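You operate a simulated robot arm through the tools that you are given. There is no shell and no other tool. Be economical: measure what you need, move in short steps, check, and stop when the job is done.

You are at the controls of a simulated two-armed robot. One attempt, no reset.

Task
Take the grey rag from the tail shelf and lay it out flat on the small pallet.

The check looks at the end state, three seconds after you hand in, the way a careful person would. Anything else that was tipped, shoved, dropped, spilled or broken makes it a failure.

Robot
Two 7-joint arms with two-finger grippers on one trunk, on a base that drives. Base frame: it is fixed to the floor where the robot stands at the start and does not move with it; the origin is under the middle of the robot, x ahead of it, y to its left, z up. Readings come in m, rad, newtons and seconds.
The left shoulder is at the start at [0.06, 0.123, 0.945], the right one opposite. With the tool pointing down near the work surface each hand reaches from about 0.12 to 0.68 m from the robot's upright axis, wherever it stands, measured 20 degrees to its own side. Places, roughly: small pallet [-1.3, -0.7, 0.6]. Payload 1.47 kg a hand.
The tool frame of a hand sits at the grasp point between the pads (the TCP): z along the fingers, y along the line on which they close. The tips reach 0.016 m beyond it. The gripper opens to 0.087 m. The gripper's body begins 0.055 m behind the TCP.
Orientation is told as [roll, pitch, yaw] about the base's x, y, z axes, in that order, counted from this pose: with the fingers straight down and closing along the base's y, the tool's x points along the base's -x, its y along +y and its z along -z.

Tools
- The arms move only by the tool nudge_tool. It takes "left_motion", "right_motion" or both (then of equal length, played together; a hand with none holds still); each is a list of rows, each a list of 7 numbers: the shift along the tool's x, y, z in m, then the turn, a rotation vector about the tool's x, y, z in rad, then the gripper command, from -1 (fully open) to 1 (shut), values between in proportion. In form: [[x, y, z, ax, ay, az, claw], ...]. A call has 1 to 20 rows; each row is the pose to reach, as a shift and turn from the pose commanded when the call began, along the tool's axes at that moment. Rows are played at 5 a second. More than 0.05 m and 0.15 rad between two rows, or a gripper value outside its range, and nothing of the call is played. A pose out of reach is approached as far as the arm can. The call stops where the force on the tool passes 40 N (or 10 N more than at its start, if that is more) or the arm is blocked; 0.2 s more then pass. The fingers move at their own pace (about 0.153 m/s each) and stop on an object; they squeeze with about 21 N. The grip force told is the motor's: it shows also when the fingers shut on nothing. Time passes only in rows, and 0.2 s behind the last, so rows that repeat a pose let the fingers close. It gives the time, the measured TCP pose, the force on the tool (base axes), the opening and the grip force at its end, in the units of the frame above (readings bear some noise), with the torque about the TCP (base axes, N m) and any sound that the robot's microphone picked up.
- Cameras (640 x 400 px; columns grow to the right, rows downward): "scene" is now at [0.0674, 0.0057, 1.4806]; the picture's right is [0.13, -0.99, 0.00], its down [-0.91, -0.12, -0.41] and it looks along [0.40, 0.05, -0.91] (base axes); focal length 293 px, centre (320, 200). "left" rides on the left gripper at [0.073, -0.012, -0.09] in its tool frame; the picture's right is [0.16, 0.99, 0.00], its down [-0.72, 0.12, -0.68] and it looks along [-0.67, 0.11, 0.73] (tool axes); focal length 247 px, centre (320, 200). "right" rides on the right gripper at [0.073, 0.012, -0.09] in its tool frame; the picture's right is [-0.16, 0.99, 0.00], its down [-0.72, -0.12, -0.68] and it looks along [-0.67, -0.11, 0.73] (tool axes); focal length 247 px, centre (320, 200). There is no depth. A picture from a camera that has moved, and an enlarged one, comes with that camera's place and axes in the base frame and with its lens.
- camera(camera): a new picture of that camera. No time passes.
- raise_lower(by): slides the trunk up (or, below 0, down) by that many m; the arms and the scene camera ride with it, the base frame stays. It gives what a move gives, with no picture.
- base_move(legs): drives the robot by 1 to 6 legs, each [ahead, left, turn to the left] in m, m and rad, along the robot's own axes; the way and the turn of a leg run together, so that a leg with both is an arc; at most 1.5 m and 3.142 rad a leg. The arms and the cameras ride along, it lands a little off, and it stops where it bumps. It gives what a move gives.
- aim_head(pan, tilt): turns the head with the scene camera to pan (to the left, within 2.094 rad either way) and tilt (down, from -0.506 to 1.204), counted from straight ahead of the robot. It gives what a move gives.
- enlarge(camera, box): a new picture of the part [left, top, right, bottom] of that camera's present view, enlarged. No time passes.
- hand_in(): hands the job in; it is judged then, once.

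Go step by step. Nothing tells you exact positions but the pictures and the camera data: compare them with the known pose of the tool, close in by small moves and look again before you grip or let go. The budget is 120 turns and 92 pictures, counting those below and the enlarged ones. Unless the task says otherwise, let go and move clear before handing in, and close with one line.

The tools are called after ">>>" by a JSON object that holds its "method" and its "body". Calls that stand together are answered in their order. nudge_tool: Moves the arms, as the interface text tells. Its arguments: {"type":"object","properties":{"left_motion":{"type":"array","items":{"type":"array","items":{"type":"number"}}},"right_motion":{"type":"array","items":{"type":"array","items":{"type":"number"}}}},"required":[]} The other tools are called the same way: raise_lower (by) slides the trunk up or down; base_move (legs) drives the base; aim_head (pan, tilt) turns the head that bears the scene camera; camera (camera) takes a picture; enlarge (camera, box) takes an enlarged picture of a part of a camera's view; hand_in () hands the job in.

At the start:

```text
clock: 0.0
left_eef_pos: [0.5329, 0.3536, 0.7457]
left_ee_rot: [0.0, 0.001, 0.0]
left_wrist_force: [0.6, -0.4, 0.9]
left_torque: [-0.01, 0.0, -0.04]
left_gripper_width: 0.0871
left_finger_force: 0.1
right_eef_pos: [0.3888, -0.0587, 0.6925]
right_ee_rot: [0.0, 0.0, -0.001]
right_wrist_force: [1.3, -0.6, 0.2]
right_torque: [-0.01, -0.01, -0.03]
right_gripper_width: 0.0869
right_finger_force: 0.1
trunk travel left (down, up): [-0.1, 0.13]
robot x, y, heading: [-0.0009, -0.0023, -0.0]
head pan, tilt: [0.127, 1.154]
```

scene: 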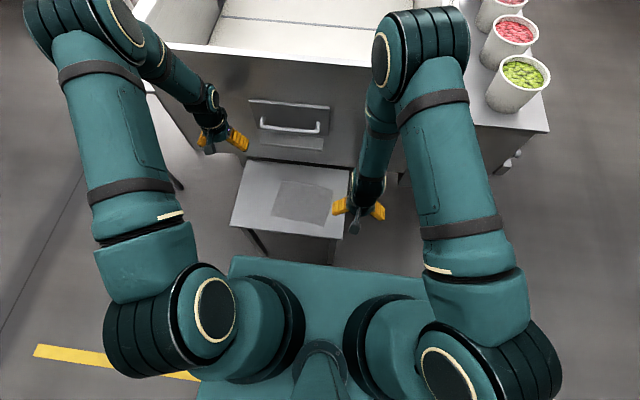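
right: 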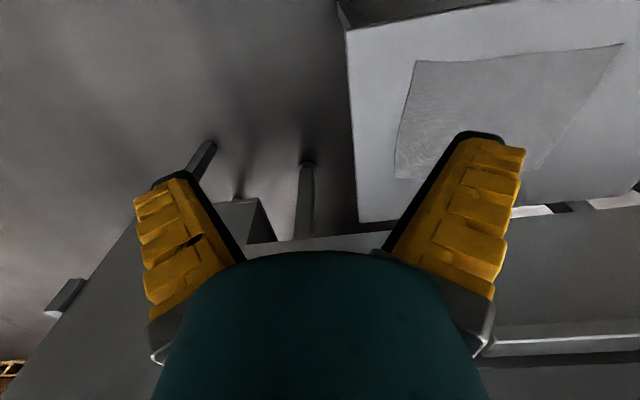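
left: 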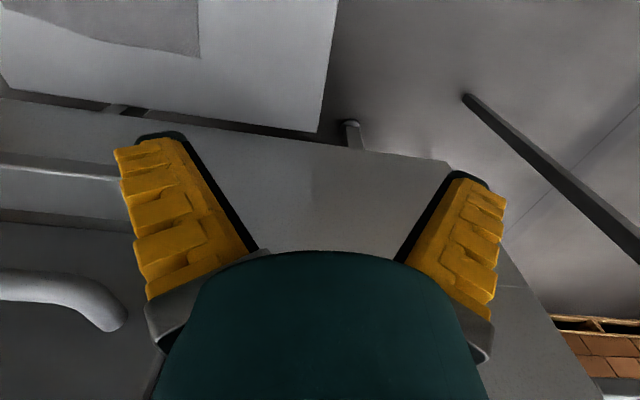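

The rag lies on the small shelf just ahead of the robot, roughly at [0.42, 0.10, 0.58]. I'll take closer looks before moving anything.

>>> {"method": "enlarge", "body": {"camera": "scene", "box": [220, 140, 380, 240]}}

>>> {"method": "aim_head", "body": {"pan": 2.094, "tilt": 0.6}}

>>> {"method": "camera", "body": {"camera": "scene"}}

>>> {"method": "aim_head", "body": {"pan": -2.094, "tilt": 0.6}}

>>> {"method": "camera", "body": {"camera": "scene"}}

```text
4.00 times, centred on (300, 190) of scene
camera zoom: at [0.0674, 0.0057, 1.4806], right [0.13, -0.99, 0.0], down [-0.91, -0.12, -0.41], along [0.4, 0.05, -0.91], focal length 1171 px, centre (400, 240)
```

zoom: 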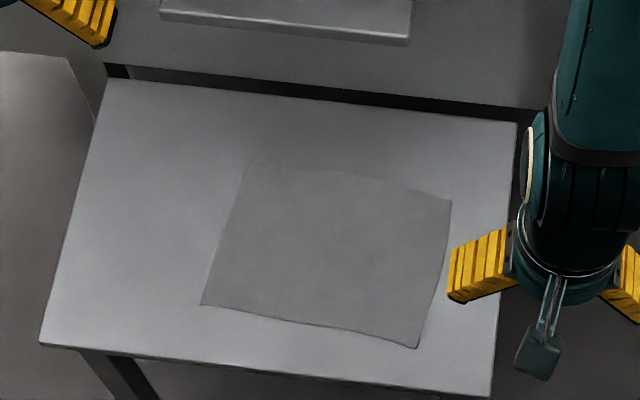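

```text
clock: 1.9
left_eef_pos: [0.5334, 0.355, 0.7468]
left_ee_rot: [0.0, 0.0, 0.001]
left_wrist_force: [0.1, 0.4, 0.2]
left_torque: [0.01, -0.04, 0.02]
left_gripper_width: 0.087
left_finger_force: 0.0
right_eef_pos: [0.3887, -0.0606, 0.6926]
right_ee_rot: [0.001, 0.0, 0.0]
right_wrist_force: [0.3, -0.5, 0.2]
right_torque: [-0.02, 0.02, -0.01]
right_gripper_width: 0.0869
right_finger_force: 0.1
trunk travel left (down, up): [-0.1, 0.13]
robot x, y, heading: [0.0036, -0.0026, 0.0]
head pan, tilt: [2.094, 0.6]
```

```text
87 pictures are left
camera scene: at [-0.0357, 0.0747, 1.5225], right [0.87, 0.5, 0.0], down [0.28, -0.49, -0.82], along [-0.41, 0.71, -0.57], focal length 293 px, centre (320, 200)
```

scene: 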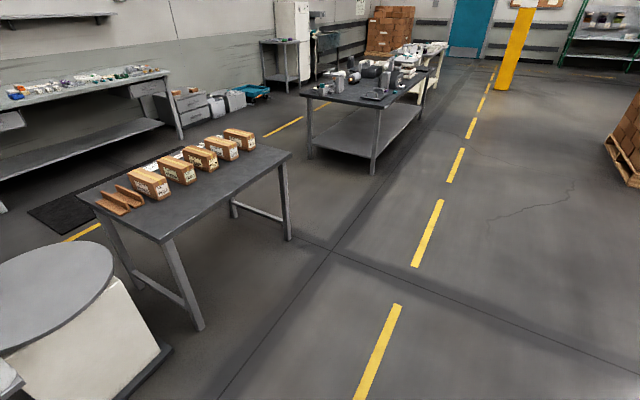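

```text
clock: 5.3
left_eef_pos: [0.5347, 0.3551, 0.7452]
left_ee_rot: [0.001, -0.002, 0.001]
left_wrist_force: [-0.4, 0.4, -0.3]
left_torque: [-0.02, -0.03, 0.0]
left_gripper_width: 0.0872
left_finger_force: 0.0
right_eef_pos: [0.3881, -0.0612, 0.6925]
right_ee_rot: [-0.001, 0.0, 0.0]
right_wrist_force: [-0.4, -0.1, -0.5]
right_torque: [0.01, -0.01, 0.0]
right_gripper_width: 0.0871
right_finger_force: 0.0
trunk travel left (down, up): [-0.1, 0.13]
robot x, y, heading: [0.0002, -0.004, -0.003]
head pan, tilt: [-2.094, 0.6]
```

```text
86 pictures are left
camera scene: at [-0.0357, -0.0785, 1.5225], right [-0.87, 0.5, 0.0], down [0.28, 0.49, -0.83], along [-0.41, -0.71, -0.56], focal length 293 px, centre (320, 200)
```

scene: 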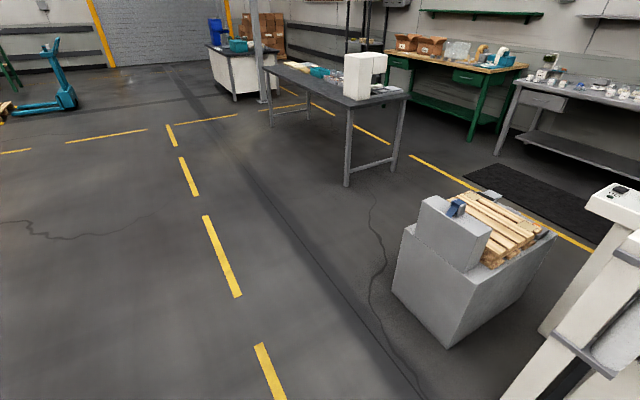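

The small pallet sits on a grey box behind and to the right, with a grey block and other items around it. I'll zoom in on it.

>>> {"method": "enlarge", "body": {"camera": "scene", "box": [390, 170, 580, 290]}}

>>> {"method": "aim_head", "body": {"pan": 0.1, "tilt": 1.0}}

>>> {"method": "camera", "body": {"camera": "scene"}}

```text
3.33 times, centred on (485, 230) of scene
camera zoom: at [-0.0357, -0.0785, 1.5225], right [-0.87, 0.5, 0.0], down [0.28, 0.49, -0.83], along [-0.41, -0.71, -0.56], focal length 976 px, centre (-230, 100)
```

zoom: 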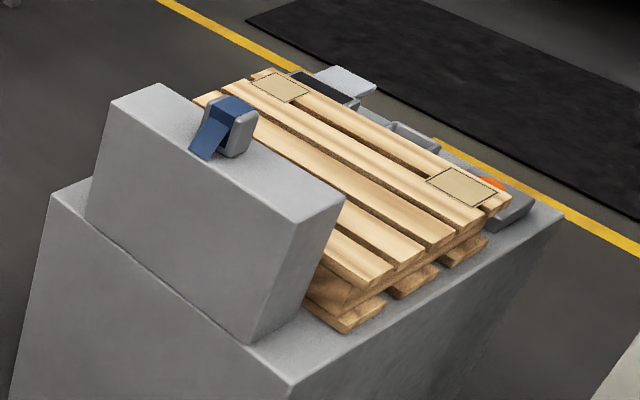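

```text
clock: 7.4
left_eef_pos: [0.5334, 0.3553, 0.7462]
left_ee_rot: [0.0, 0.001, 0.0]
left_wrist_force: [-0.4, -0.3, 0.5]
left_torque: [-0.03, -0.02, -0.04]
left_gripper_width: 0.0869
left_finger_force: 0.0
right_eef_pos: [0.3892, -0.0608, 0.6921]
right_ee_rot: [-0.001, -0.001, -0.001]
right_wrist_force: [0.0, 0.5, 0.2]
right_torque: [0.01, 0.02, -0.01]
right_gripper_width: 0.0871
right_finger_force: 0.0
trunk travel left (down, up): [-0.1, 0.13]
robot x, y, heading: [0.003, 0.002, 0.001]
head pan, tilt: [0.099, 1.0]
```

```text
84 pictures are left
camera scene: at [0.0778, 0.005, 1.4905], right [0.1, -1.0, 0.0], down [-0.84, -0.08, -0.54], along [0.54, 0.05, -0.84], focal length 293 px, centre (320, 200)
```

scene: 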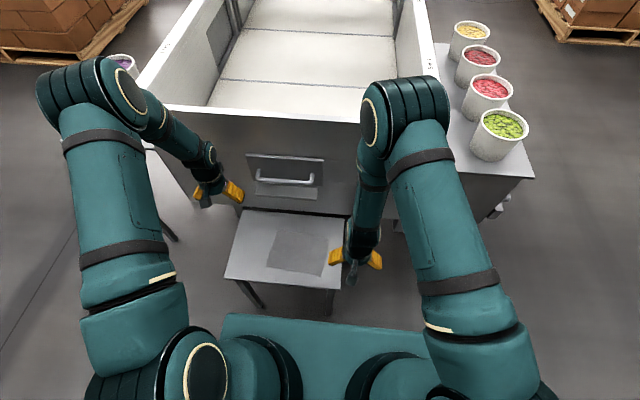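

The rag is about 0.145 m deep and 0.19 m wide, lying at z≈0.52 with its near edge at x≈0.39–0.41, y from 0.03 to 0.22. I'll pinch that near edge with both hands, fingers closing along x. First I'll bring both hands above it, yawed so their cameras face outward.

>>> {"method": "nudge_tool", "body": {"left_motion": [[0.0107, -0.015, 0.0115, 0, 0, 0.1428, -1], [0.0214, -0.03, 0.023, 0, 0, 0.2856, -1], [0.0321, -0.045, 0.0345, 0, 0, 0.4284, -1], [0.0428, -0.06, 0.046, 0, 0, 0.5712, -1], [0.0535, -0.075, 0.0575, 0, 0, 0.714, -1], [0.0642, -0.09, 0.069, 0, 0, 0.8568, -1], [0.0749, -0.105, 0.0805, 0, 0, 0.9996, -1], [0.0856, -0.12, 0.092, 0, 0, 1.1424, -1], [0.0963, -0.135, 0.1035, 0, 0, 1.2852, -1], [0.107, -0.15, 0.115, 0, 0, 1.428, -1], [0.118, -0.165, 0.126, 0, 0, 1.5708, -1]], "right_motion": [[-0.0015, 0.011, 0.0065, 0, 0, -0.1428, -1], [-0.003, 0.022, 0.013, 0, 0, -0.2856, -1], [-0.0045, 0.033, 0.0195, 0, 0, -0.4284, -1], [-0.006, 0.044, 0.026, 0, 0, -0.5712, -1], [-0.0075, 0.055, 0.0325, 0, 0, -0.714, -1], [-0.009, 0.066, 0.039, 0, 0, -0.8568, -1], [-0.0105, 0.077, 0.0455, 0, 0, -0.9996, -1], [-0.012, 0.088, 0.052, 0, 0, -1.1424, -1], [-0.0135, 0.099, 0.0585, 0, 0, -1.2852, -1], [-0.015, 0.11, 0.065, 0, 0, -1.428, -1], [-0.016, 0.121, 0.072, 0, 0, -1.5708, -1]]}}

>>> {"method": "camera", "body": {"camera": "scene"}}

>>> {"method": "camera", "body": {"camera": "left"}}

>>> {"method": "camera", "body": {"camera": "right"}}

```text
clock: 9.8
left_eef_pos: [0.4138, 0.1897, 0.6218]
left_ee_rot: [0.002, -0.001, -1.574]
left_wrist_force: [0.4, 0.3, -0.6]
left_torque: [-0.01, 0.0, 0.01]
left_gripper_width: 0.0871
left_finger_force: 0.2
right_eef_pos: [0.4043, 0.0601, 0.6192]
right_ee_rot: [0.0, 0.0, 1.573]
right_wrist_force: [-0.3, 0.8, -0.1]
right_torque: [-0.05, -0.01, 0.02]
right_gripper_width: 0.0869
right_finger_force: 0.0
trunk travel left (down, up): [-0.1, 0.13]
robot x, y, heading: [0.0017, 0.0013, -0.003]
head pan, tilt: [0.099, 1.0]
```

```text
83 pictures are left
camera scene: at [0.0778, 0.0047, 1.4905], right [0.1, -1.0, 0.0], down [-0.84, -0.08, -0.54], along [0.54, 0.05, -0.84], focal length 293 px, centre (320, 200)
```

scene: 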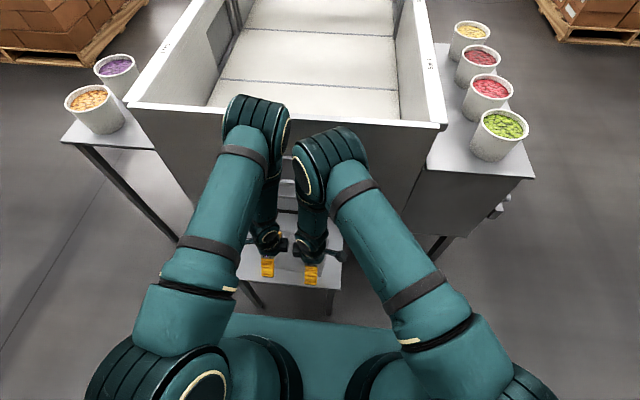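

```text
82 pictures are left
camera left: at [0.4037, 0.2613, 0.7124], right [0.99, 0.16, 0.0], down [0.11, -0.72, 0.68], along [0.11, -0.67, -0.73], focal length 247 px, centre (320, 200)
```

left: 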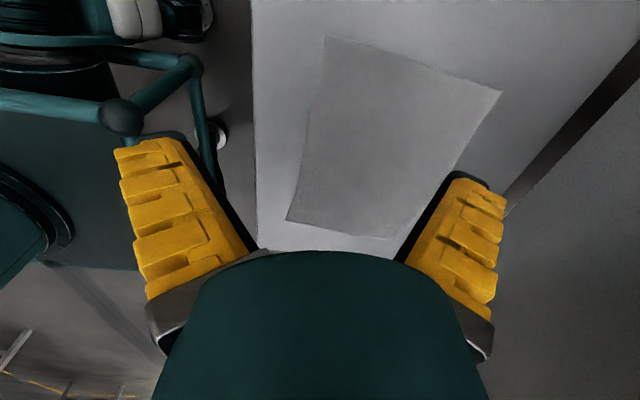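

```text
81 pictures are left
camera right: at [0.3932, -0.0129, 0.7094], right [-0.99, 0.16, 0.0], down [0.11, 0.72, 0.68], along [0.11, 0.67, -0.73], focal length 247 px, centre (320, 200)
```

right: 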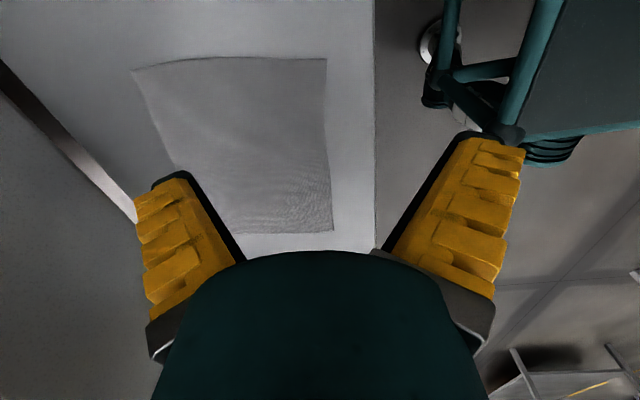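

Triangulating from both wrist cameras puts the shelf top at z≈0.51 and the near edge from (0.398, 0.035) to (0.414, 0.230). Now I'll lower both hands to straddle that edge near its corners, with the fingers partly open.

>>> {"method": "nudge_tool", "body": {"left_motion": [[0.015, 0.009, 0.02, 0, 0, 0, -0.15], [0.015, 0.009, 0.04, 0, 0, 0, -0.15], [0.015, 0.009, 0.06, 0, 0, 0, -0.15], [0.015, 0.009, 0.077, 0, 0, 0, -0.15]], "right_motion": [[0.005, -0.008, 0.02, 0, 0, 0, -0.15], [0.005, -0.008, 0.04, 0, 0, 0, -0.15], [0.005, -0.008, 0.06, 0, 0, 0, -0.15], [0.005, -0.008, 0.074, 0, 0, 0, -0.15]]}}

>>> {"method": "camera", "body": {"camera": "left"}}

>>> {"method": "camera", "body": {"camera": "right"}}

```text
clock: 10.8
left_eef_pos: [0.4245, 0.2044, 0.5433]
left_ee_rot: [0.001, -0.001, -1.571]
left_wrist_force: [0.7, 0.4, -0.8]
left_torque: [0.01, 0.04, 0.0]
left_gripper_width: 0.0551
left_finger_force: 4.0
right_eef_pos: [0.4138, 0.0543, 0.5472]
right_ee_rot: [-0.001, 0.0, 1.572]
right_wrist_force: [0.4, 0.3, -0.9]
right_torque: [0.01, 0.01, 0.02]
right_gripper_width: 0.0551
right_finger_force: 3.6
trunk travel left (down, up): [-0.1, 0.13]
robot x, y, heading: [0.0008, -0.0002, -0.004]
head pan, tilt: [0.099, 1.0]
```

```text
80 pictures are left
camera left: at [0.4136, 0.2768, 0.6335], right [0.99, 0.16, 0.0], down [0.12, -0.72, 0.68], along [0.11, -0.67, -0.73], focal length 247 px, centre (320, 200)
```

left: 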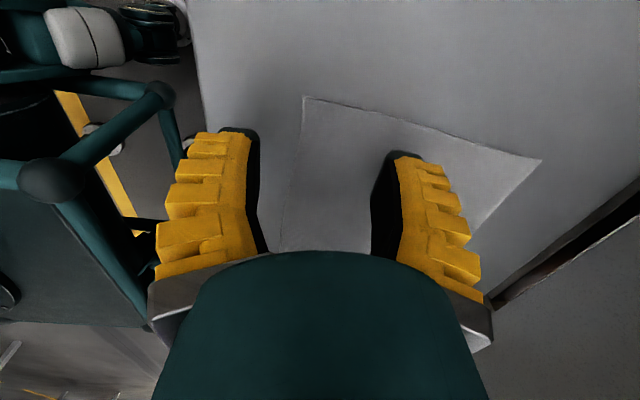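

```text
79 pictures are left
camera right: at [0.4022, -0.0188, 0.6364], right [-0.99, 0.16, 0.0], down [0.12, 0.72, 0.68], along [0.11, 0.67, -0.73], focal length 247 px, centre (320, 200)
```

right: 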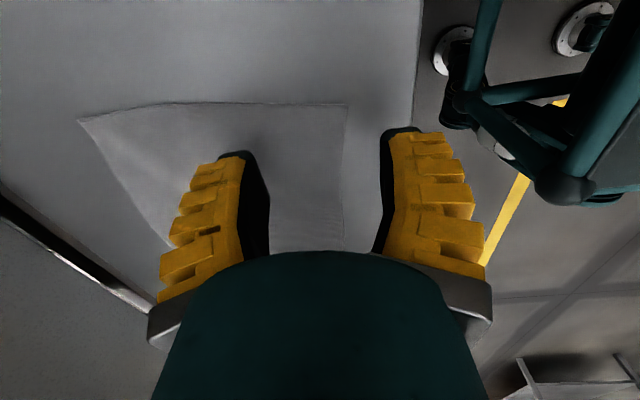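

Both hands straddle the edge as planned. I'll creep down to light contact.

>>> {"method": "nudge_tool", "body": {"left_motion": [[0, 0, 0.005, 0, 0, 0, -0.15], [0, 0, 0.01, 0, 0, 0, -0.15], [0, 0, 0.014, 0, 0, 0, -0.15]], "right_motion": [[0, 0, 0.005, 0, 0, 0, -0.15], [0, 0, 0.01, 0, 0, 0, -0.15], [0, 0, 0.014, 0, 0, 0, -0.15]]}}

```text
clock: 11.6
left_eef_pos: [0.4254, 0.2047, 0.5288]
left_ee_rot: [-0.001, 0.001, -1.571]
left_wrist_force: [-0.5, -0.9, 0.2]
left_torque: [0.02, 0.0, -0.04]
left_gripper_width: 0.0556
left_finger_force: 4.0
right_eef_pos: [0.4139, 0.0555, 0.532]
right_ee_rot: [0.001, -0.001, 1.571]
right_wrist_force: [0.2, -0.6, -0.2]
right_torque: [0.01, 0.0, 0.01]
right_gripper_width: 0.0554
right_finger_force: 3.9
trunk travel left (down, up): [-0.1, 0.13]
robot x, y, heading: [0.0, -0.0021, -0.001]
head pan, tilt: [0.099, 1.0]
```

>>> {"method": "nudge_tool", "body": {"left_motion": [[0, 0, 0.002, 0, 0, 0, -0.15], [0, 0, 0.003, 0, 0, 0, -0.15], [0, 0, 0.004, 0, 0, 0, -0.15]], "right_motion": [[0, 0, 0.002, 0, 0, 0, -0.15], [0, 0, 0.004, 0, 0, 0, -0.15], [0, 0, 0.006, 0, 0, 0, -0.15]]}}

>>> {"method": "camera", "body": {"camera": "right"}}

```text
clock: 12.4
left_eef_pos: [0.4253, 0.207, 0.5235]
left_ee_rot: [0.0, 0.0, -1.571]
left_wrist_force: [-0.7, 0.4, 0.5]
left_torque: [0.02, -0.02, -0.01]
left_gripper_width: 0.0556
left_finger_force: 3.9
right_eef_pos: [0.4125, 0.0553, 0.5252]
right_ee_rot: [0.0, -0.001, 1.572]
right_wrist_force: [-0.7, 0.2, 0.4]
right_torque: [0.0, 0.01, -0.01]
right_gripper_width: 0.0554
right_finger_force: 4.0
trunk travel left (down, up): [-0.1, 0.13]
robot x, y, heading: [-0.0002, 0.0023, 0.0]
head pan, tilt: [0.099, 1.0]
```

```text
78 pictures are left
camera right: at [0.4012, -0.0188, 0.6149], right [-0.99, 0.16, 0.0], down [0.12, 0.72, 0.68], along [0.11, 0.67, -0.73], focal length 247 px, centre (320, 200)
```

right: 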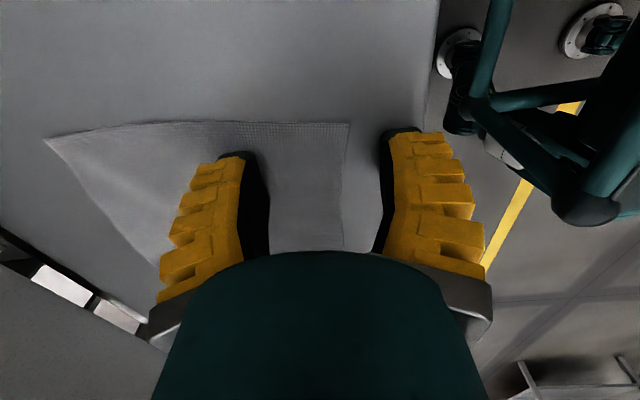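

>>> {"method": "nudge_tool", "body": {"left_motion": [[0, 0, 0.002, 0, 0, 0, -0.15], [0, 0, 0.004, 0, 0, 0, -0.15], [0, 0, 0.006, 0, 0, 0, -0.15]], "right_motion": [[0, 0, 0.002, 0, 0, 0, -0.15], [0, 0, 0.004, 0, 0, 0, -0.15], [0, 0, 0.006, 0, 0, 0, -0.15]]}}

```text
clock: 13.2
left_eef_pos: [0.4251, 0.2051, 0.5202]
left_ee_rot: [0.004, 0.001, -1.571]
left_wrist_force: [-0.1, 1.5, 16.6]
left_torque: [0.03, -0.66, 0.01]
left_gripper_width: 0.0598
left_finger_force: 6.1
right_eef_pos: [0.4131, 0.0551, 0.5226]
right_ee_rot: [-0.001, 0.001, 1.572]
right_wrist_force: [0.0, 0.2, -0.6]
right_torque: [0.0, 0.01, 0.0]
right_gripper_width: 0.0553
right_finger_force: 3.8
trunk travel left (down, up): [-0.1, 0.13]
robot x, y, heading: [0.0025, 0.0017, -0.001]
head pan, tilt: [0.099, 1.0]
```

The left fingers touch the shelf and the right are just short. I'll bring the right into contact, ease the left off slightly, then close both.

>>> {"method": "nudge_tool", "body": {"left_motion": [[0, 0, -0.001, 0, 0, 0, -0.15], [0, 0, -0.001, 0, 0, 0, -0.15]], "right_motion": [[0, 0, 0.002, 0, 0, 0, -0.15], [0, 0, 0.0035, 0, 0, 0, -0.15]]}}

```text
clock: 13.8
left_eef_pos: [0.4238, 0.2044, 0.5188]
left_ee_rot: [0.004, 0.0, -1.57]
left_wrist_force: [0.4, 3.1, 11.0]
left_torque: [0.0, -0.42, 0.06]
left_gripper_width: 0.0581
left_finger_force: 5.4
right_eef_pos: [0.4138, 0.0552, 0.519]
right_ee_rot: [-0.004, -0.002, 1.572]
right_wrist_force: [-0.2, -3.0, 26.8]
right_torque: [-0.07, -0.35, -0.13]
right_gripper_width: 0.0612
right_finger_force: 5.7
trunk travel left (down, up): [-0.1, 0.13]
robot x, y, heading: [-0.0, 0.0009, 0.0]
head pan, tilt: [0.099, 1.0]
```

Both hands are in contact with the shelf. I'll close the fingers slowly, with the right raised 1.5 mm to lower its force.

>>> {"method": "nudge_tool", "body": {"left_motion": [[0, 0, 0, 0, 0, 0, 0.1], [0, 0, 0, 0, 0, 0, 0.35], [0, 0, 0, 0, 0, 0, 0.6], [0, 0, 0, 0, 0, 0, 0.85], [0, 0, 0, 0, 0, 0, 1], [0, 0, 0, 0, 0, 0, 1]], "right_motion": [[0, 0, -0.0015, 0, 0, 0, 0.1], [0, 0, -0.0015, 0, 0, 0, 0.35], [0, 0, -0.0015, 0, 0, 0, 0.6], [0, 0, -0.0015, 0, 0, 0, 0.85], [0, 0, -0.0015, 0, 0, 0, 1], [0, 0, -0.0015, 0, 0, 0, 1]]}}

>>> {"method": "camera", "body": {"camera": "right"}}

>>> {"method": "camera", "body": {"camera": "left"}}

```text
clock: 14.6
left_eef_pos: [0.4201, 0.2036, 0.5207]
left_ee_rot: [-0.001, 0.002, -1.572]
left_wrist_force: [0.9, 0.8, 13.5]
left_torque: [0.01, 0.08, 0.0]
left_gripper_width: 0.0
left_finger_force: 23.9
right_eef_pos: [0.4048, 0.0561, 0.5203]
right_ee_rot: [0.01, 0.004, 1.572]
right_wrist_force: [-31.6, -4.9, 51.2]
right_torque: [-0.02, 1.32, 0.16]
right_gripper_width: 0.0187
right_finger_force: 21.2
trunk travel left (down, up): [-0.1, 0.13]
robot x, y, heading: [-0.0031, 0.0036, 0.002]
head pan, tilt: [0.099, 1.0]
stopped in row 3 (left hand): the force on the tool passed its limit at 43 N (the readings are from after the stop); the commanded pose is now the measured one
```

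```text
77 pictures are left
camera right: at [0.3929, -0.0175, 0.6109], right [-0.99, 0.16, 0.01], down [0.12, 0.73, 0.68], along [0.1, 0.67, -0.74], focal length 247 px, centre (320, 200)
```

right: 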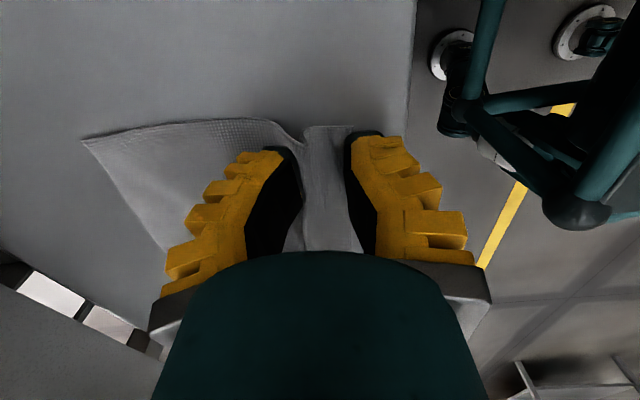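

```text
76 pictures are left
camera left: at [0.4089, 0.276, 0.6118], right [0.99, 0.16, 0.0], down [0.12, -0.72, 0.68], along [0.11, -0.67, -0.73], focal length 247 px, centre (320, 200)
```

left: 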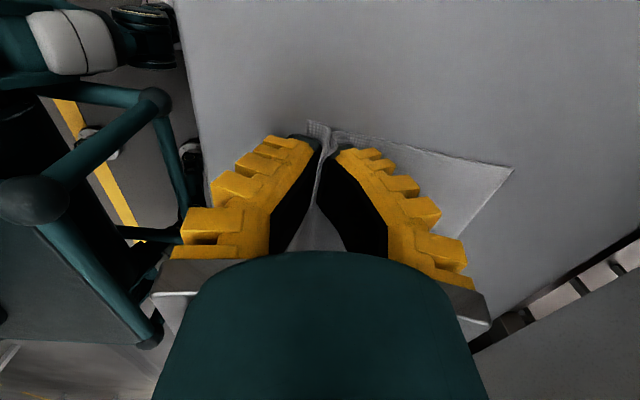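

The left fingers hold a fold, and the right ruck is forming but pressing hard. I'll raise the right slightly as it closes.

>>> {"method": "nudge_tool", "body": {"right_motion": [[0, 0, -0.002, 0, 0, 0, 0.6], [0, 0, -0.003, 0, 0, 0, 0.8], [0, 0, -0.003, 0, 0, 0, 1], [0, 0, -0.003, 0, 0, 0, 1], [0, 0, -0.003, 0, 0, 0, 1]], "left_motion": [[0, 0, 0, 0, 0, 0, 1], [0, 0, 0, 0, 0, 0, 1], [0, 0, 0, 0, 0, 0, 1], [0, 0, 0, 0, 0, 0, 1], [0, 0, 0, 0, 0, 0, 1]]}}

>>> {"method": "camera", "body": {"camera": "right"}}

>>> {"method": "camera", "body": {"camera": "left"}}

```text
clock: 15.8
left_eef_pos: [0.4203, 0.2042, 0.5195]
left_ee_rot: [-0.008, 0.0, -1.571]
left_wrist_force: [1.6, 0.3, 20.2]
left_torque: [0.06, -0.1, -0.02]
left_gripper_width: 0.0015
left_finger_force: 21.0
right_eef_pos: [0.4099, 0.0569, 0.5221]
right_ee_rot: [0.003, 0.0, 1.57]
right_wrist_force: [0.2, -0.2, 1.4]
right_torque: [0.01, -0.02, 0.01]
right_gripper_width: 0.0
right_finger_force: 21.2
trunk travel left (down, up): [-0.1, 0.13]
robot x, y, heading: [0.0009, 0.0003, 0.005]
head pan, tilt: [0.099, 1.0]
```

```text
75 pictures are left
camera right: at [0.3983, -0.0177, 0.6121], right [-0.99, 0.16, 0.0], down [0.12, 0.72, 0.68], along [0.11, 0.67, -0.73], focal length 247 px, centre (320, 200)
```

right: 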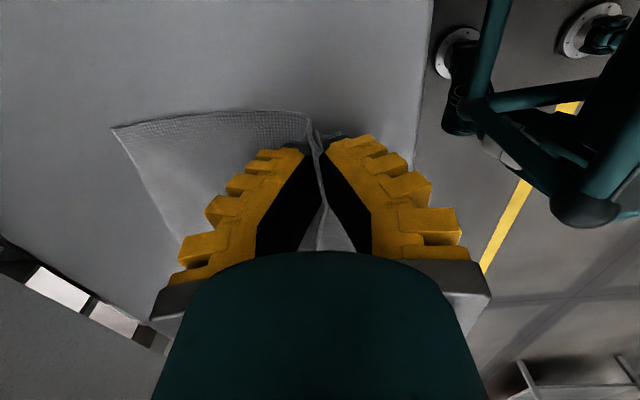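

```text
74 pictures are left
camera left: at [0.4098, 0.2761, 0.6102], right [0.99, 0.16, -0.01], down [0.12, -0.73, 0.68], along [0.1, -0.67, -0.73], focal length 247 px, centre (320, 200)
```

left: 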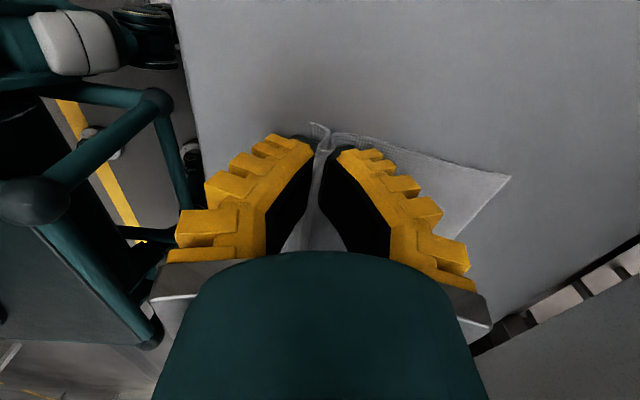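

Both hands appear to hold a fold of the near edge. I'll lift them together.

>>> {"method": "nudge_tool", "body": {"left_motion": [[0, 0, -0.01, 0, 0, 0, 1], [0, 0, -0.025, 0, 0, 0, 1], [0, 0, -0.045, 0, 0, 0, 1], [0, 0, -0.065, 0, 0, 0, 1], [0, 0, -0.085, 0, 0, 0, 1], [0, 0, -0.105, 0, 0, 0, 1]], "right_motion": [[0, 0, -0.01, 0, 0, 0, 1], [0, 0, -0.025, 0, 0, 0, 1], [0, 0, -0.045, 0, 0, 0, 1], [0, 0, -0.065, 0, 0, 0, 1], [0, 0, -0.085, 0, 0, 0, 1], [0, 0, -0.105, 0, 0, 0, 1]]}}

>>> {"method": "camera", "body": {"camera": "right"}}

>>> {"method": "camera", "body": {"camera": "left"}}

>>> {"method": "enlarge", "body": {"camera": "scene", "box": [220, 180, 380, 300]}}

```text
clock: 17.1
left_eef_pos: [0.4225, 0.2051, 0.6245]
left_ee_rot: [-0.01, 0.001, -1.571]
left_wrist_force: [0.6, 0.3, 0.1]
left_torque: [0.0, 0.01, -0.01]
left_gripper_width: 0.0
left_finger_force: 19.6
right_eef_pos: [0.4089, 0.0566, 0.6263]
right_ee_rot: [0.004, -0.002, 1.572]
right_wrist_force: [0.0, -0.9, -0.2]
right_torque: [0.03, -0.01, -0.05]
right_gripper_width: 0.0
right_finger_force: 19.6
trunk travel left (down, up): [-0.1, 0.13]
robot x, y, heading: [-0.0004, 0.001, 0.004]
head pan, tilt: [0.099, 1.0]
```

```text
73 pictures are left
camera right: at [0.3982, -0.0168, 0.7161], right [-0.99, 0.16, 0.0], down [0.12, 0.72, 0.68], along [0.1, 0.67, -0.73], focal length 247 px, centre (320, 200)
```

right: 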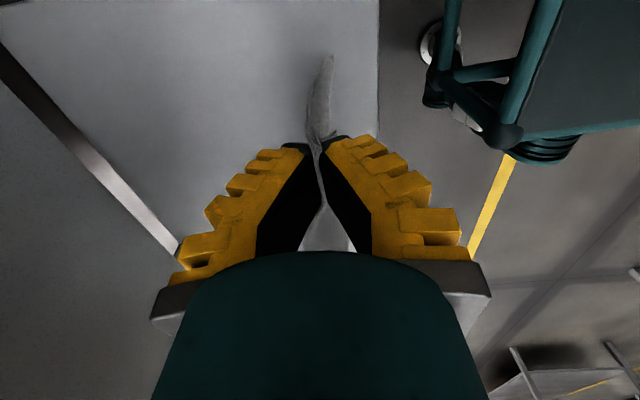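

```text
72 pictures are left
camera left: at [0.4118, 0.2756, 0.7157], right [0.99, 0.16, -0.01], down [0.12, -0.72, 0.68], along [0.1, -0.67, -0.73], focal length 247 px, centre (320, 200)
```

left: 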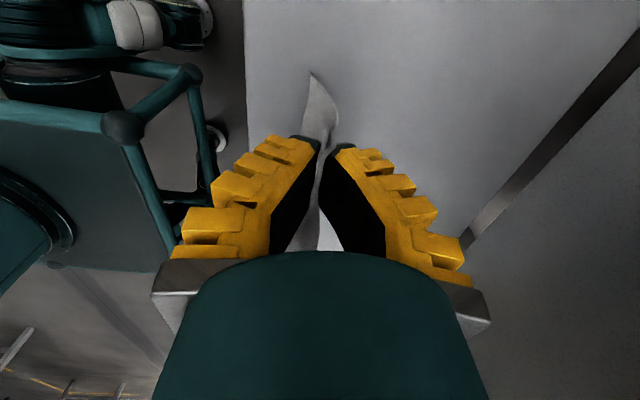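

```text
3.33 times, centred on (300, 240) of scene
camera zoom: at [0.077, 0.0049, 1.4905], right [0.1, -0.99, 0.0], down [-0.84, -0.08, -0.54], along [0.54, 0.05, -0.84], focal length 976 px, centre (387, 67)
```

zoom: 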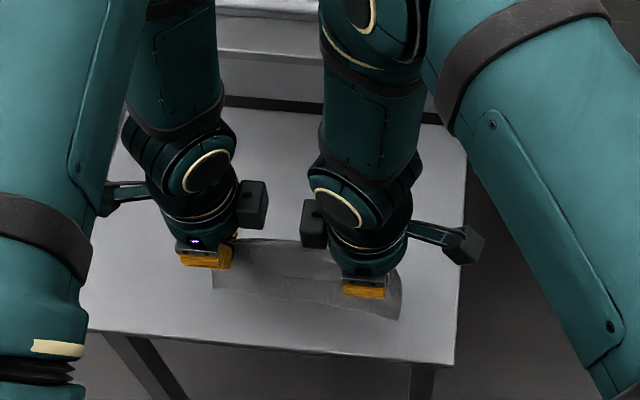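

The cloth hangs from both hands. I'll lift it higher, then look behind for a driving route.

>>> {"method": "nudge_tool", "body": {"left_motion": [[0, 0, -0.03, 0, 0, 0, 1], [0, 0, -0.06, 0, 0, 0, 1], [0, 0, -0.09, 0, 0, 0, 1], [0, 0, -0.12, 0, 0, 0, 1], [0, 0, -0.15, 0, 0, 0, 1]], "right_motion": [[0, 0, -0.03, 0, 0, 0, 1], [0, 0, -0.06, 0, 0, 0, 1], [0, 0, -0.09, 0, 0, 0, 1], [0, 0, -0.12, 0, 0, 0, 1], [0, 0, -0.15, 0, 0, 0, 1]]}}

>>> {"method": "enlarge", "body": {"camera": "scene", "box": [220, 180, 380, 300]}}

>>> {"method": "base_move", "body": {"legs": [[-0.2, 0, 0]]}}

>>> {"method": "aim_head", "body": {"pan": -2.094, "tilt": 0.45}}

>>> {"method": "camera", "body": {"camera": "scene"}}

>>> {"method": "aim_head", "body": {"pan": 2.094, "tilt": 0.7}}

>>> {"method": "camera", "body": {"camera": "scene"}}

```text
clock: 18.4
left_eef_pos: [0.4236, 0.2053, 0.775]
left_ee_rot: [-0.009, 0.0, -1.571]
left_wrist_force: [-0.7, 0.6, 0.1]
left_torque: [0.01, -0.01, -0.01]
left_gripper_width: 0.0
left_finger_force: 21.4
right_eef_pos: [0.4115, 0.0541, 0.7787]
right_ee_rot: [0.003, 0.0, 1.571]
right_wrist_force: [-0.7, 0.1, -0.5]
right_torque: [0.0, -0.03, 0.02]
right_gripper_width: 0.0
right_finger_force: 18.8
trunk travel left (down, up): [-0.1, 0.13]
robot x, y, heading: [-0.0007, 0.0008, 0.002]
head pan, tilt: [0.099, 1.0]
```

```text
3.33 times, centred on (300, 240) of scene
camera zoom: at [0.0764, 0.0049, 1.4906], right [0.1, -0.99, 0.0], down [-0.84, -0.08, -0.54], along [0.54, 0.05, -0.84], focal length 976 px, centre (387, 67)
```

zoom: 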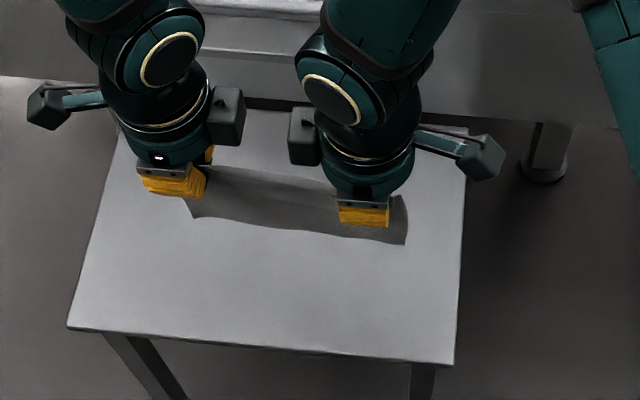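

```text
clock: 19.9
left_eef_pos: [0.2296, 0.205, 0.7749]
left_ee_rot: [-0.009, 0.002, -1.575]
left_wrist_force: [-0.6, -0.1, 0.7]
left_torque: [0.01, 0.02, -0.01]
left_gripper_width: 0.0
left_finger_force: 21.1
right_eef_pos: [0.2177, 0.0537, 0.7782]
right_ee_rot: [0.003, 0.0, 1.569]
right_wrist_force: [0.0, 0.8, 0.2]
right_torque: [-0.02, -0.03, -0.01]
right_gripper_width: 0.0
right_finger_force: 20.9
trunk travel left (down, up): [-0.1, 0.13]
robot x, y, heading: [-0.1958, 0.0023, -0.002]
head pan, tilt: [0.099, 1.0]
```

```text
clock: 22.0
left_eef_pos: [0.2296, 0.2042, 0.7737]
left_ee_rot: [-0.009, 0.002, -1.574]
left_wrist_force: [0.3, -1.1, -0.7]
left_torque: [-0.02, 0.0, 0.01]
left_gripper_width: 0.0
left_finger_force: 22.4
right_eef_pos: [0.2166, 0.0538, 0.7796]
right_ee_rot: [0.003, -0.001, 1.566]
right_wrist_force: [-0.8, 0.1, -0.4]
right_torque: [-0.01, 0.01, 0.01]
right_gripper_width: 0.0002
right_finger_force: 19.4
trunk travel left (down, up): [-0.1, 0.13]
robot x, y, heading: [-0.1958, -0.001, -0.007]
head pan, tilt: [-2.094, 0.45]
```

```text
69 pictures are left
camera scene: at [-0.2335, -0.0812, 1.5361], right [-0.86, 0.5, 0.0], down [0.22, 0.38, -0.9], along [-0.45, -0.78, -0.44], focal length 293 px, centre (320, 200)
```

scene: 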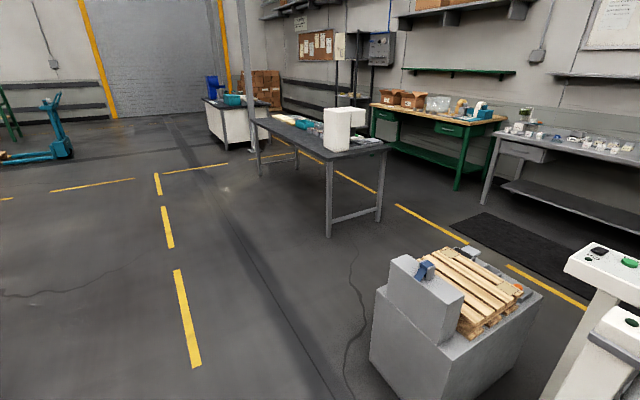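

```text
clock: 25.4
left_eef_pos: [0.2299, 0.2054, 0.7744]
left_ee_rot: [-0.009, 0.002, -1.575]
left_wrist_force: [0.0, -0.4, -0.6]
left_torque: [0.01, 0.0, 0.01]
left_gripper_width: 0.0
left_finger_force: 23.3
right_eef_pos: [0.2179, 0.0537, 0.7795]
right_ee_rot: [0.004, -0.001, 1.566]
right_wrist_force: [0.2, 0.4, -0.5]
right_torque: [0.0, -0.01, 0.01]
right_gripper_width: 0.0
right_finger_force: 24.0
trunk travel left (down, up): [-0.1, 0.13]
robot x, y, heading: [-0.1987, 0.0021, -0.002]
head pan, tilt: [2.094, 0.7]
```

```text
68 pictures are left
camera scene: at [-0.2296, 0.072, 1.5139], right [0.87, 0.5, 0.0], down [0.32, -0.56, -0.76], along [-0.38, 0.66, -0.64], focal length 293 px, centre (320, 200)
```

scene: 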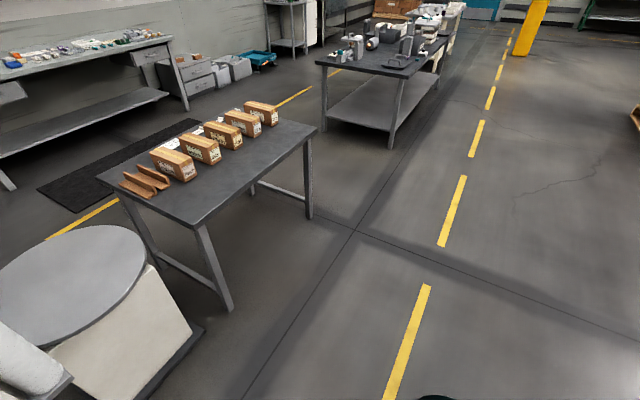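

The pallet box spans x≈-1.05 to -1.72 and y≈-0.48 to -0.89. The tape block is on its +x side, small trays on its far side, and a wrapping machine stands on the +y side. I'll come in from the open -y side: turn left 90°, back up to y≈-1.4, then look.

>>> {"method": "base_move", "body": {"legs": [[-0.1, 0, 0], [0, 0, 1.571]]}}

>>> {"method": "aim_head", "body": {"pan": 0, "tilt": 0.8}}

>>> {"method": "camera", "body": {"camera": "scene"}}

>>> {"method": "base_move", "body": {"legs": [[-1.4, 0, 0]]}}

>>> {"method": "aim_head", "body": {"pan": 1.0, "tilt": 0.7}}

>>> {"method": "camera", "body": {"camera": "scene"}}

```text
clock: 30.4
left_eef_pos: [-0.5117, 0.4231, 0.7749]
left_ee_rot: [-0.008, 0.0, 0.012]
left_wrist_force: [-0.1, -1.2, -0.6]
left_torque: [-0.01, 0.03, -0.02]
left_gripper_width: 0.0
left_finger_force: 19.5
right_eef_pos: [-0.3589, 0.4126, 0.7781]
right_ee_rot: [0.004, 0.001, -3.128]
right_wrist_force: [-0.2, -0.5, 0.2]
right_torque: [-0.02, 0.01, -0.02]
right_gripper_width: 0.0002
right_finger_force: 21.2
trunk travel left (down, up): [-0.1, 0.13]
robot x, y, heading: [-0.2967, 0.0018, 1.588]
head pan, tilt: [2.094, 0.7]
```

```text
clock: 32.4
left_eef_pos: [-0.5107, 0.4237, 0.776]
left_ee_rot: [-0.009, 0.0, 0.012]
left_wrist_force: [1.1, 0.2, 0.7]
left_torque: [0.0, 0.0, 0.04]
left_gripper_width: 0.0002
left_finger_force: 23.2
right_eef_pos: [-0.3593, 0.4126, 0.7785]
right_ee_rot: [0.005, -0.001, -3.13]
right_wrist_force: [0.5, 0.6, -0.2]
right_torque: [0.03, -0.01, -0.01]
right_gripper_width: 0.0
right_finger_force: 22.5
trunk travel left (down, up): [-0.1, 0.13]
robot x, y, heading: [-0.2964, 0.0003, 1.583]
head pan, tilt: [0.0, 0.799]
```

```text
67 pictures are left
camera scene: at [-0.3022, 0.0893, 1.5056], right [1.0, 0.01, 0.0], down [0.01, -0.72, -0.7], along [-0.01, 0.7, -0.72], focal length 293 px, centre (320, 200)
```

scene: 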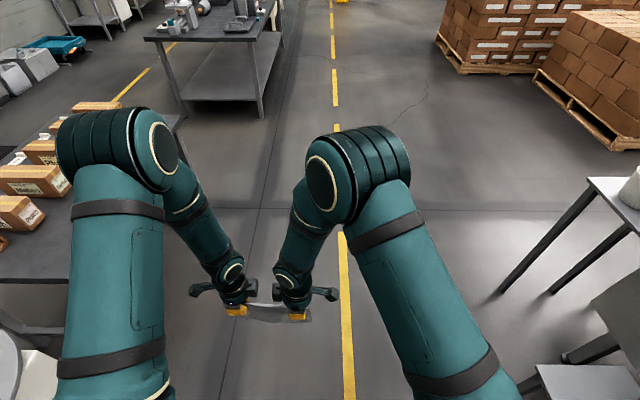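

```text
clock: 39.4
left_eef_pos: [-0.4967, -0.9839, 0.774]
left_ee_rot: [-0.009, 0.002, -0.003]
left_wrist_force: [-0.1, 0.2, 1.0]
left_torque: [-0.01, 0.04, 0.0]
left_gripper_width: 0.0
left_finger_force: 20.0
right_eef_pos: [-0.3446, -0.9956, 0.7785]
right_ee_rot: [0.003, -0.001, 3.14]
right_wrist_force: [-0.3, 0.2, -0.1]
right_torque: [0.0, 0.02, -0.01]
right_gripper_width: 0.0001
right_finger_force: 21.0
trunk travel left (down, up): [-0.1, 0.13]
robot x, y, heading: [-0.2924, -1.4115, 1.57]
head pan, tilt: [0.0, 0.799]
```

```text
clock: 40.7
left_eef_pos: [-0.4972, -0.9843, 0.775]
left_ee_rot: [-0.009, 0.002, -0.004]
left_wrist_force: [-0.7, 0.3, 0.1]
left_torque: [0.01, 0.02, -0.05]
left_gripper_width: 0.0001
left_finger_force: 19.8
right_eef_pos: [-0.3452, -0.9963, 0.7784]
right_ee_rot: [0.003, 0.001, 3.139]
right_wrist_force: [0.0, 0.4, 0.4]
right_torque: [0.0, 0.04, 0.01]
right_gripper_width: 0.0
right_finger_force: 18.7
trunk travel left (down, up): [-0.1, 0.13]
robot x, y, heading: [-0.2917, -1.4101, 1.57]
head pan, tilt: [1.0, 0.7]
```

```text
66 pictures are left
camera scene: at [-0.3646, -1.355, 1.5139], right [0.54, 0.84, 0.0], down [0.54, -0.35, -0.76], along [-0.64, 0.42, -0.64], focal length 293 px, centre (320, 200)
```

scene: 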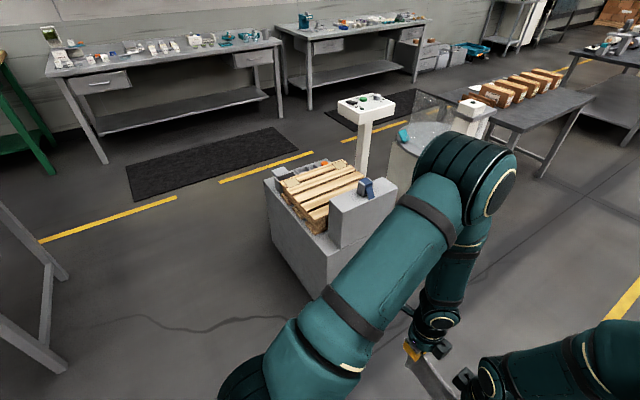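

The -y side is clear. I'll zoom in to measure the pallet.

>>> {"method": "enlarge", "body": {"camera": "scene", "box": [250, 140, 410, 250]}}

```text
3.64 times, centred on (330, 195) of scene
camera zoom: at [-0.3646, -1.355, 1.5139], right [0.54, 0.84, 0.0], down [0.54, -0.35, -0.76], along [-0.64, 0.42, -0.64], focal length 1065 px, centre (284, 218)
```

zoom: 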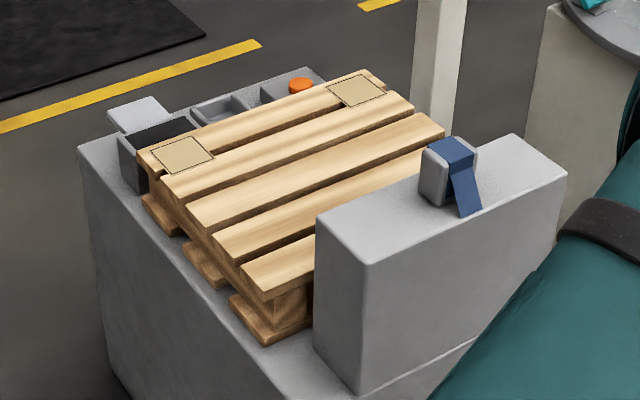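

The pallet top is about x -1.52 to -1.17, y -0.85 to -0.43 at z≈0.6, and the block on the +x side is about 0.70 high. I'll strafe left so the cloth centre lines up at about x=-1.39, then look.

>>> {"method": "base_move", "body": {"legs": [[0, 0.97, 0]]}}

>>> {"method": "aim_head", "body": {"pan": 0.3, "tilt": 1.0}}

>>> {"method": "camera", "body": {"camera": "scene"}}

>>> {"method": "camera", "body": {"camera": "left"}}

>>> {"method": "camera", "body": {"camera": "right"}}

```text
clock: 49.5
left_eef_pos: [-1.4771, -0.9994, 0.7753]
left_ee_rot: [-0.008, 0.002, 0.024]
left_wrist_force: [0.0, 0.0, 0.4]
left_torque: [0.0, 0.01, 0.0]
left_gripper_width: 0.0
left_finger_force: 23.8
right_eef_pos: [-1.3242, -1.0072, 0.7794]
right_ee_rot: [0.003, -0.001, -3.117]
right_wrist_force: [-0.4, 0.2, -0.1]
right_torque: [0.0, 0.02, 0.03]
right_gripper_width: 0.0
right_finger_force: 22.4
trunk travel left (down, up): [-0.1, 0.13]
robot x, y, heading: [-1.2566, -1.4185, 1.595]
head pan, tilt: [1.0, 0.7]
```

```text
clock: 50.6
left_eef_pos: [-1.4762, -0.9998, 0.7743]
left_ee_rot: [-0.008, 0.002, 0.02]
left_wrist_force: [1.1, 0.2, -0.5]
left_torque: [-0.03, 0.0, -0.01]
left_gripper_width: 0.0003
left_finger_force: 18.4
right_eef_pos: [-1.3242, -1.0083, 0.7777]
right_ee_rot: [0.006, -0.001, -3.117]
right_wrist_force: [-0.4, 0.1, 0.2]
right_torque: [0.02, 0.01, 0.01]
right_gripper_width: 0.0002
right_finger_force: 17.6
trunk travel left (down, up): [-0.1, 0.13]
robot x, y, heading: [-1.2592, -1.4203, 1.596]
head pan, tilt: [0.3, 1.0]
```

```text
64 pictures are left
camera scene: at [-1.2843, -1.3455, 1.4905], right [0.95, 0.32, 0.0], down [0.27, -0.8, -0.54], along [-0.17, 0.51, -0.84], focal length 293 px, centre (320, 200)
```

scene: 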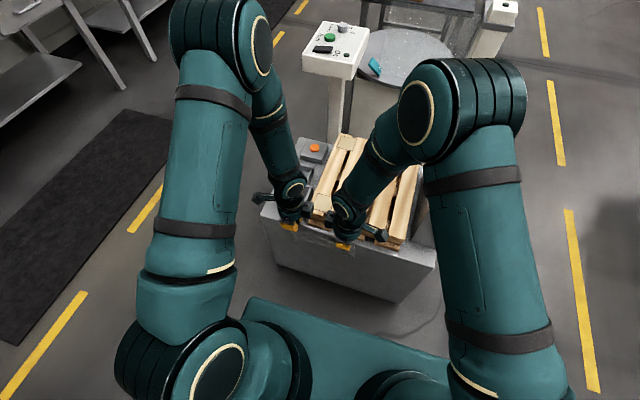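

```text
63 pictures are left
camera left: at [-1.5481, -1.013, 0.8655], right [-0.18, 0.98, -0.01], down [0.72, 0.14, 0.68], along [0.67, 0.12, -0.73], focal length 247 px, centre (320, 200)
```

left: 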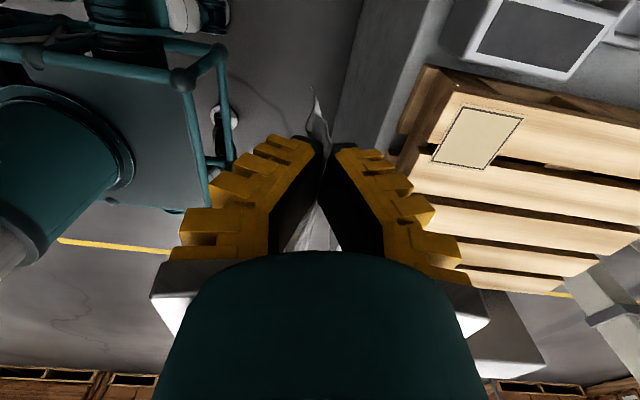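

```text
62 pictures are left
camera right: at [-1.2514, -1.0179, 0.868], right [-0.14, -0.99, 0.0], down [-0.73, 0.1, 0.68], along [-0.67, 0.09, -0.73], focal length 247 px, centre (320, 200)
```

right: 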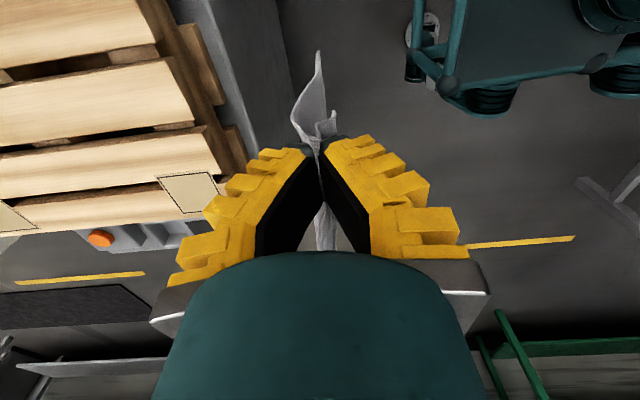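

Triangulating gives the pallet top at z≈0.62, x -1.50 to -1.155 and y -0.88 to -0.44, so the cloth needs to shift about 4.5 cm right. I'll check the clearance between base and box before going forward.

>>> {"method": "base_move", "body": {"legs": [[0, -0.045, -0.024]]}}

>>> {"method": "aim_head", "body": {"pan": 0.0, "tilt": 1.204}}

>>> {"method": "camera", "body": {"camera": "scene"}}

```text
clock: 51.7
left_eef_pos: [-1.4198, -0.9938, 0.7752]
left_ee_rot: [-0.008, 0.004, -0.001]
left_wrist_force: [0.5, 0.0, -0.7]
left_torque: [0.03, 0.01, 0.0]
left_gripper_width: 0.0
left_finger_force: 18.7
right_eef_pos: [-1.27, -1.0064, 0.7779]
right_ee_rot: [0.003, -0.001, 3.14]
right_wrist_force: [-0.5, -0.3, 0.3]
right_torque: [0.0, 0.02, 0.0]
right_gripper_width: 0.0003
right_finger_force: 19.4
trunk travel left (down, up): [-0.1, 0.13]
robot x, y, heading: [-1.2149, -1.4188, 1.572]
head pan, tilt: [0.3, 1.0]
```

```text
clock: 52.5
left_eef_pos: [-1.4211, -0.994, 0.7743]
left_ee_rot: [-0.009, 0.001, -0.001]
left_wrist_force: [1.1, 0.2, 0.4]
left_torque: [0.01, -0.02, -0.04]
left_gripper_width: 0.0
left_finger_force: 18.8
right_eef_pos: [-1.2705, -1.0049, 0.7786]
right_ee_rot: [0.004, 0.0, 3.139]
right_wrist_force: [-0.7, -0.3, -0.3]
right_torque: [-0.02, 0.0, 0.0]
right_gripper_width: 0.0001
right_finger_force: 19.2
trunk travel left (down, up): [-0.1, 0.13]
robot x, y, heading: [-1.2138, -1.4182, 1.57]
head pan, tilt: [0.0, 1.201]
```

```text
61 pictures are left
camera scene: at [-1.2171, -1.3551, 1.4779], right [1.0, 0.0, 0.0], down [0.0, -0.93, -0.36], along [0.0, 0.36, -0.93], focal length 293 px, centre (320, 200)
```

scene: 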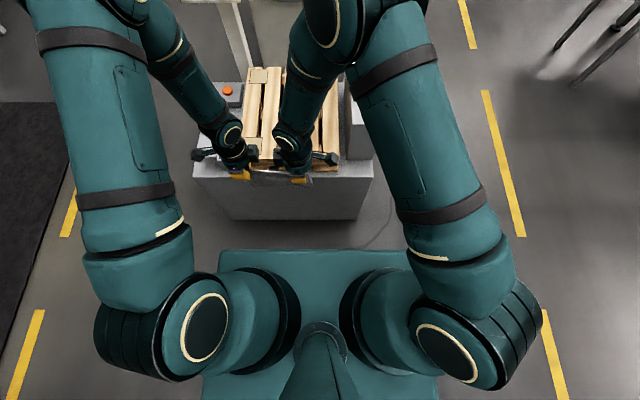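

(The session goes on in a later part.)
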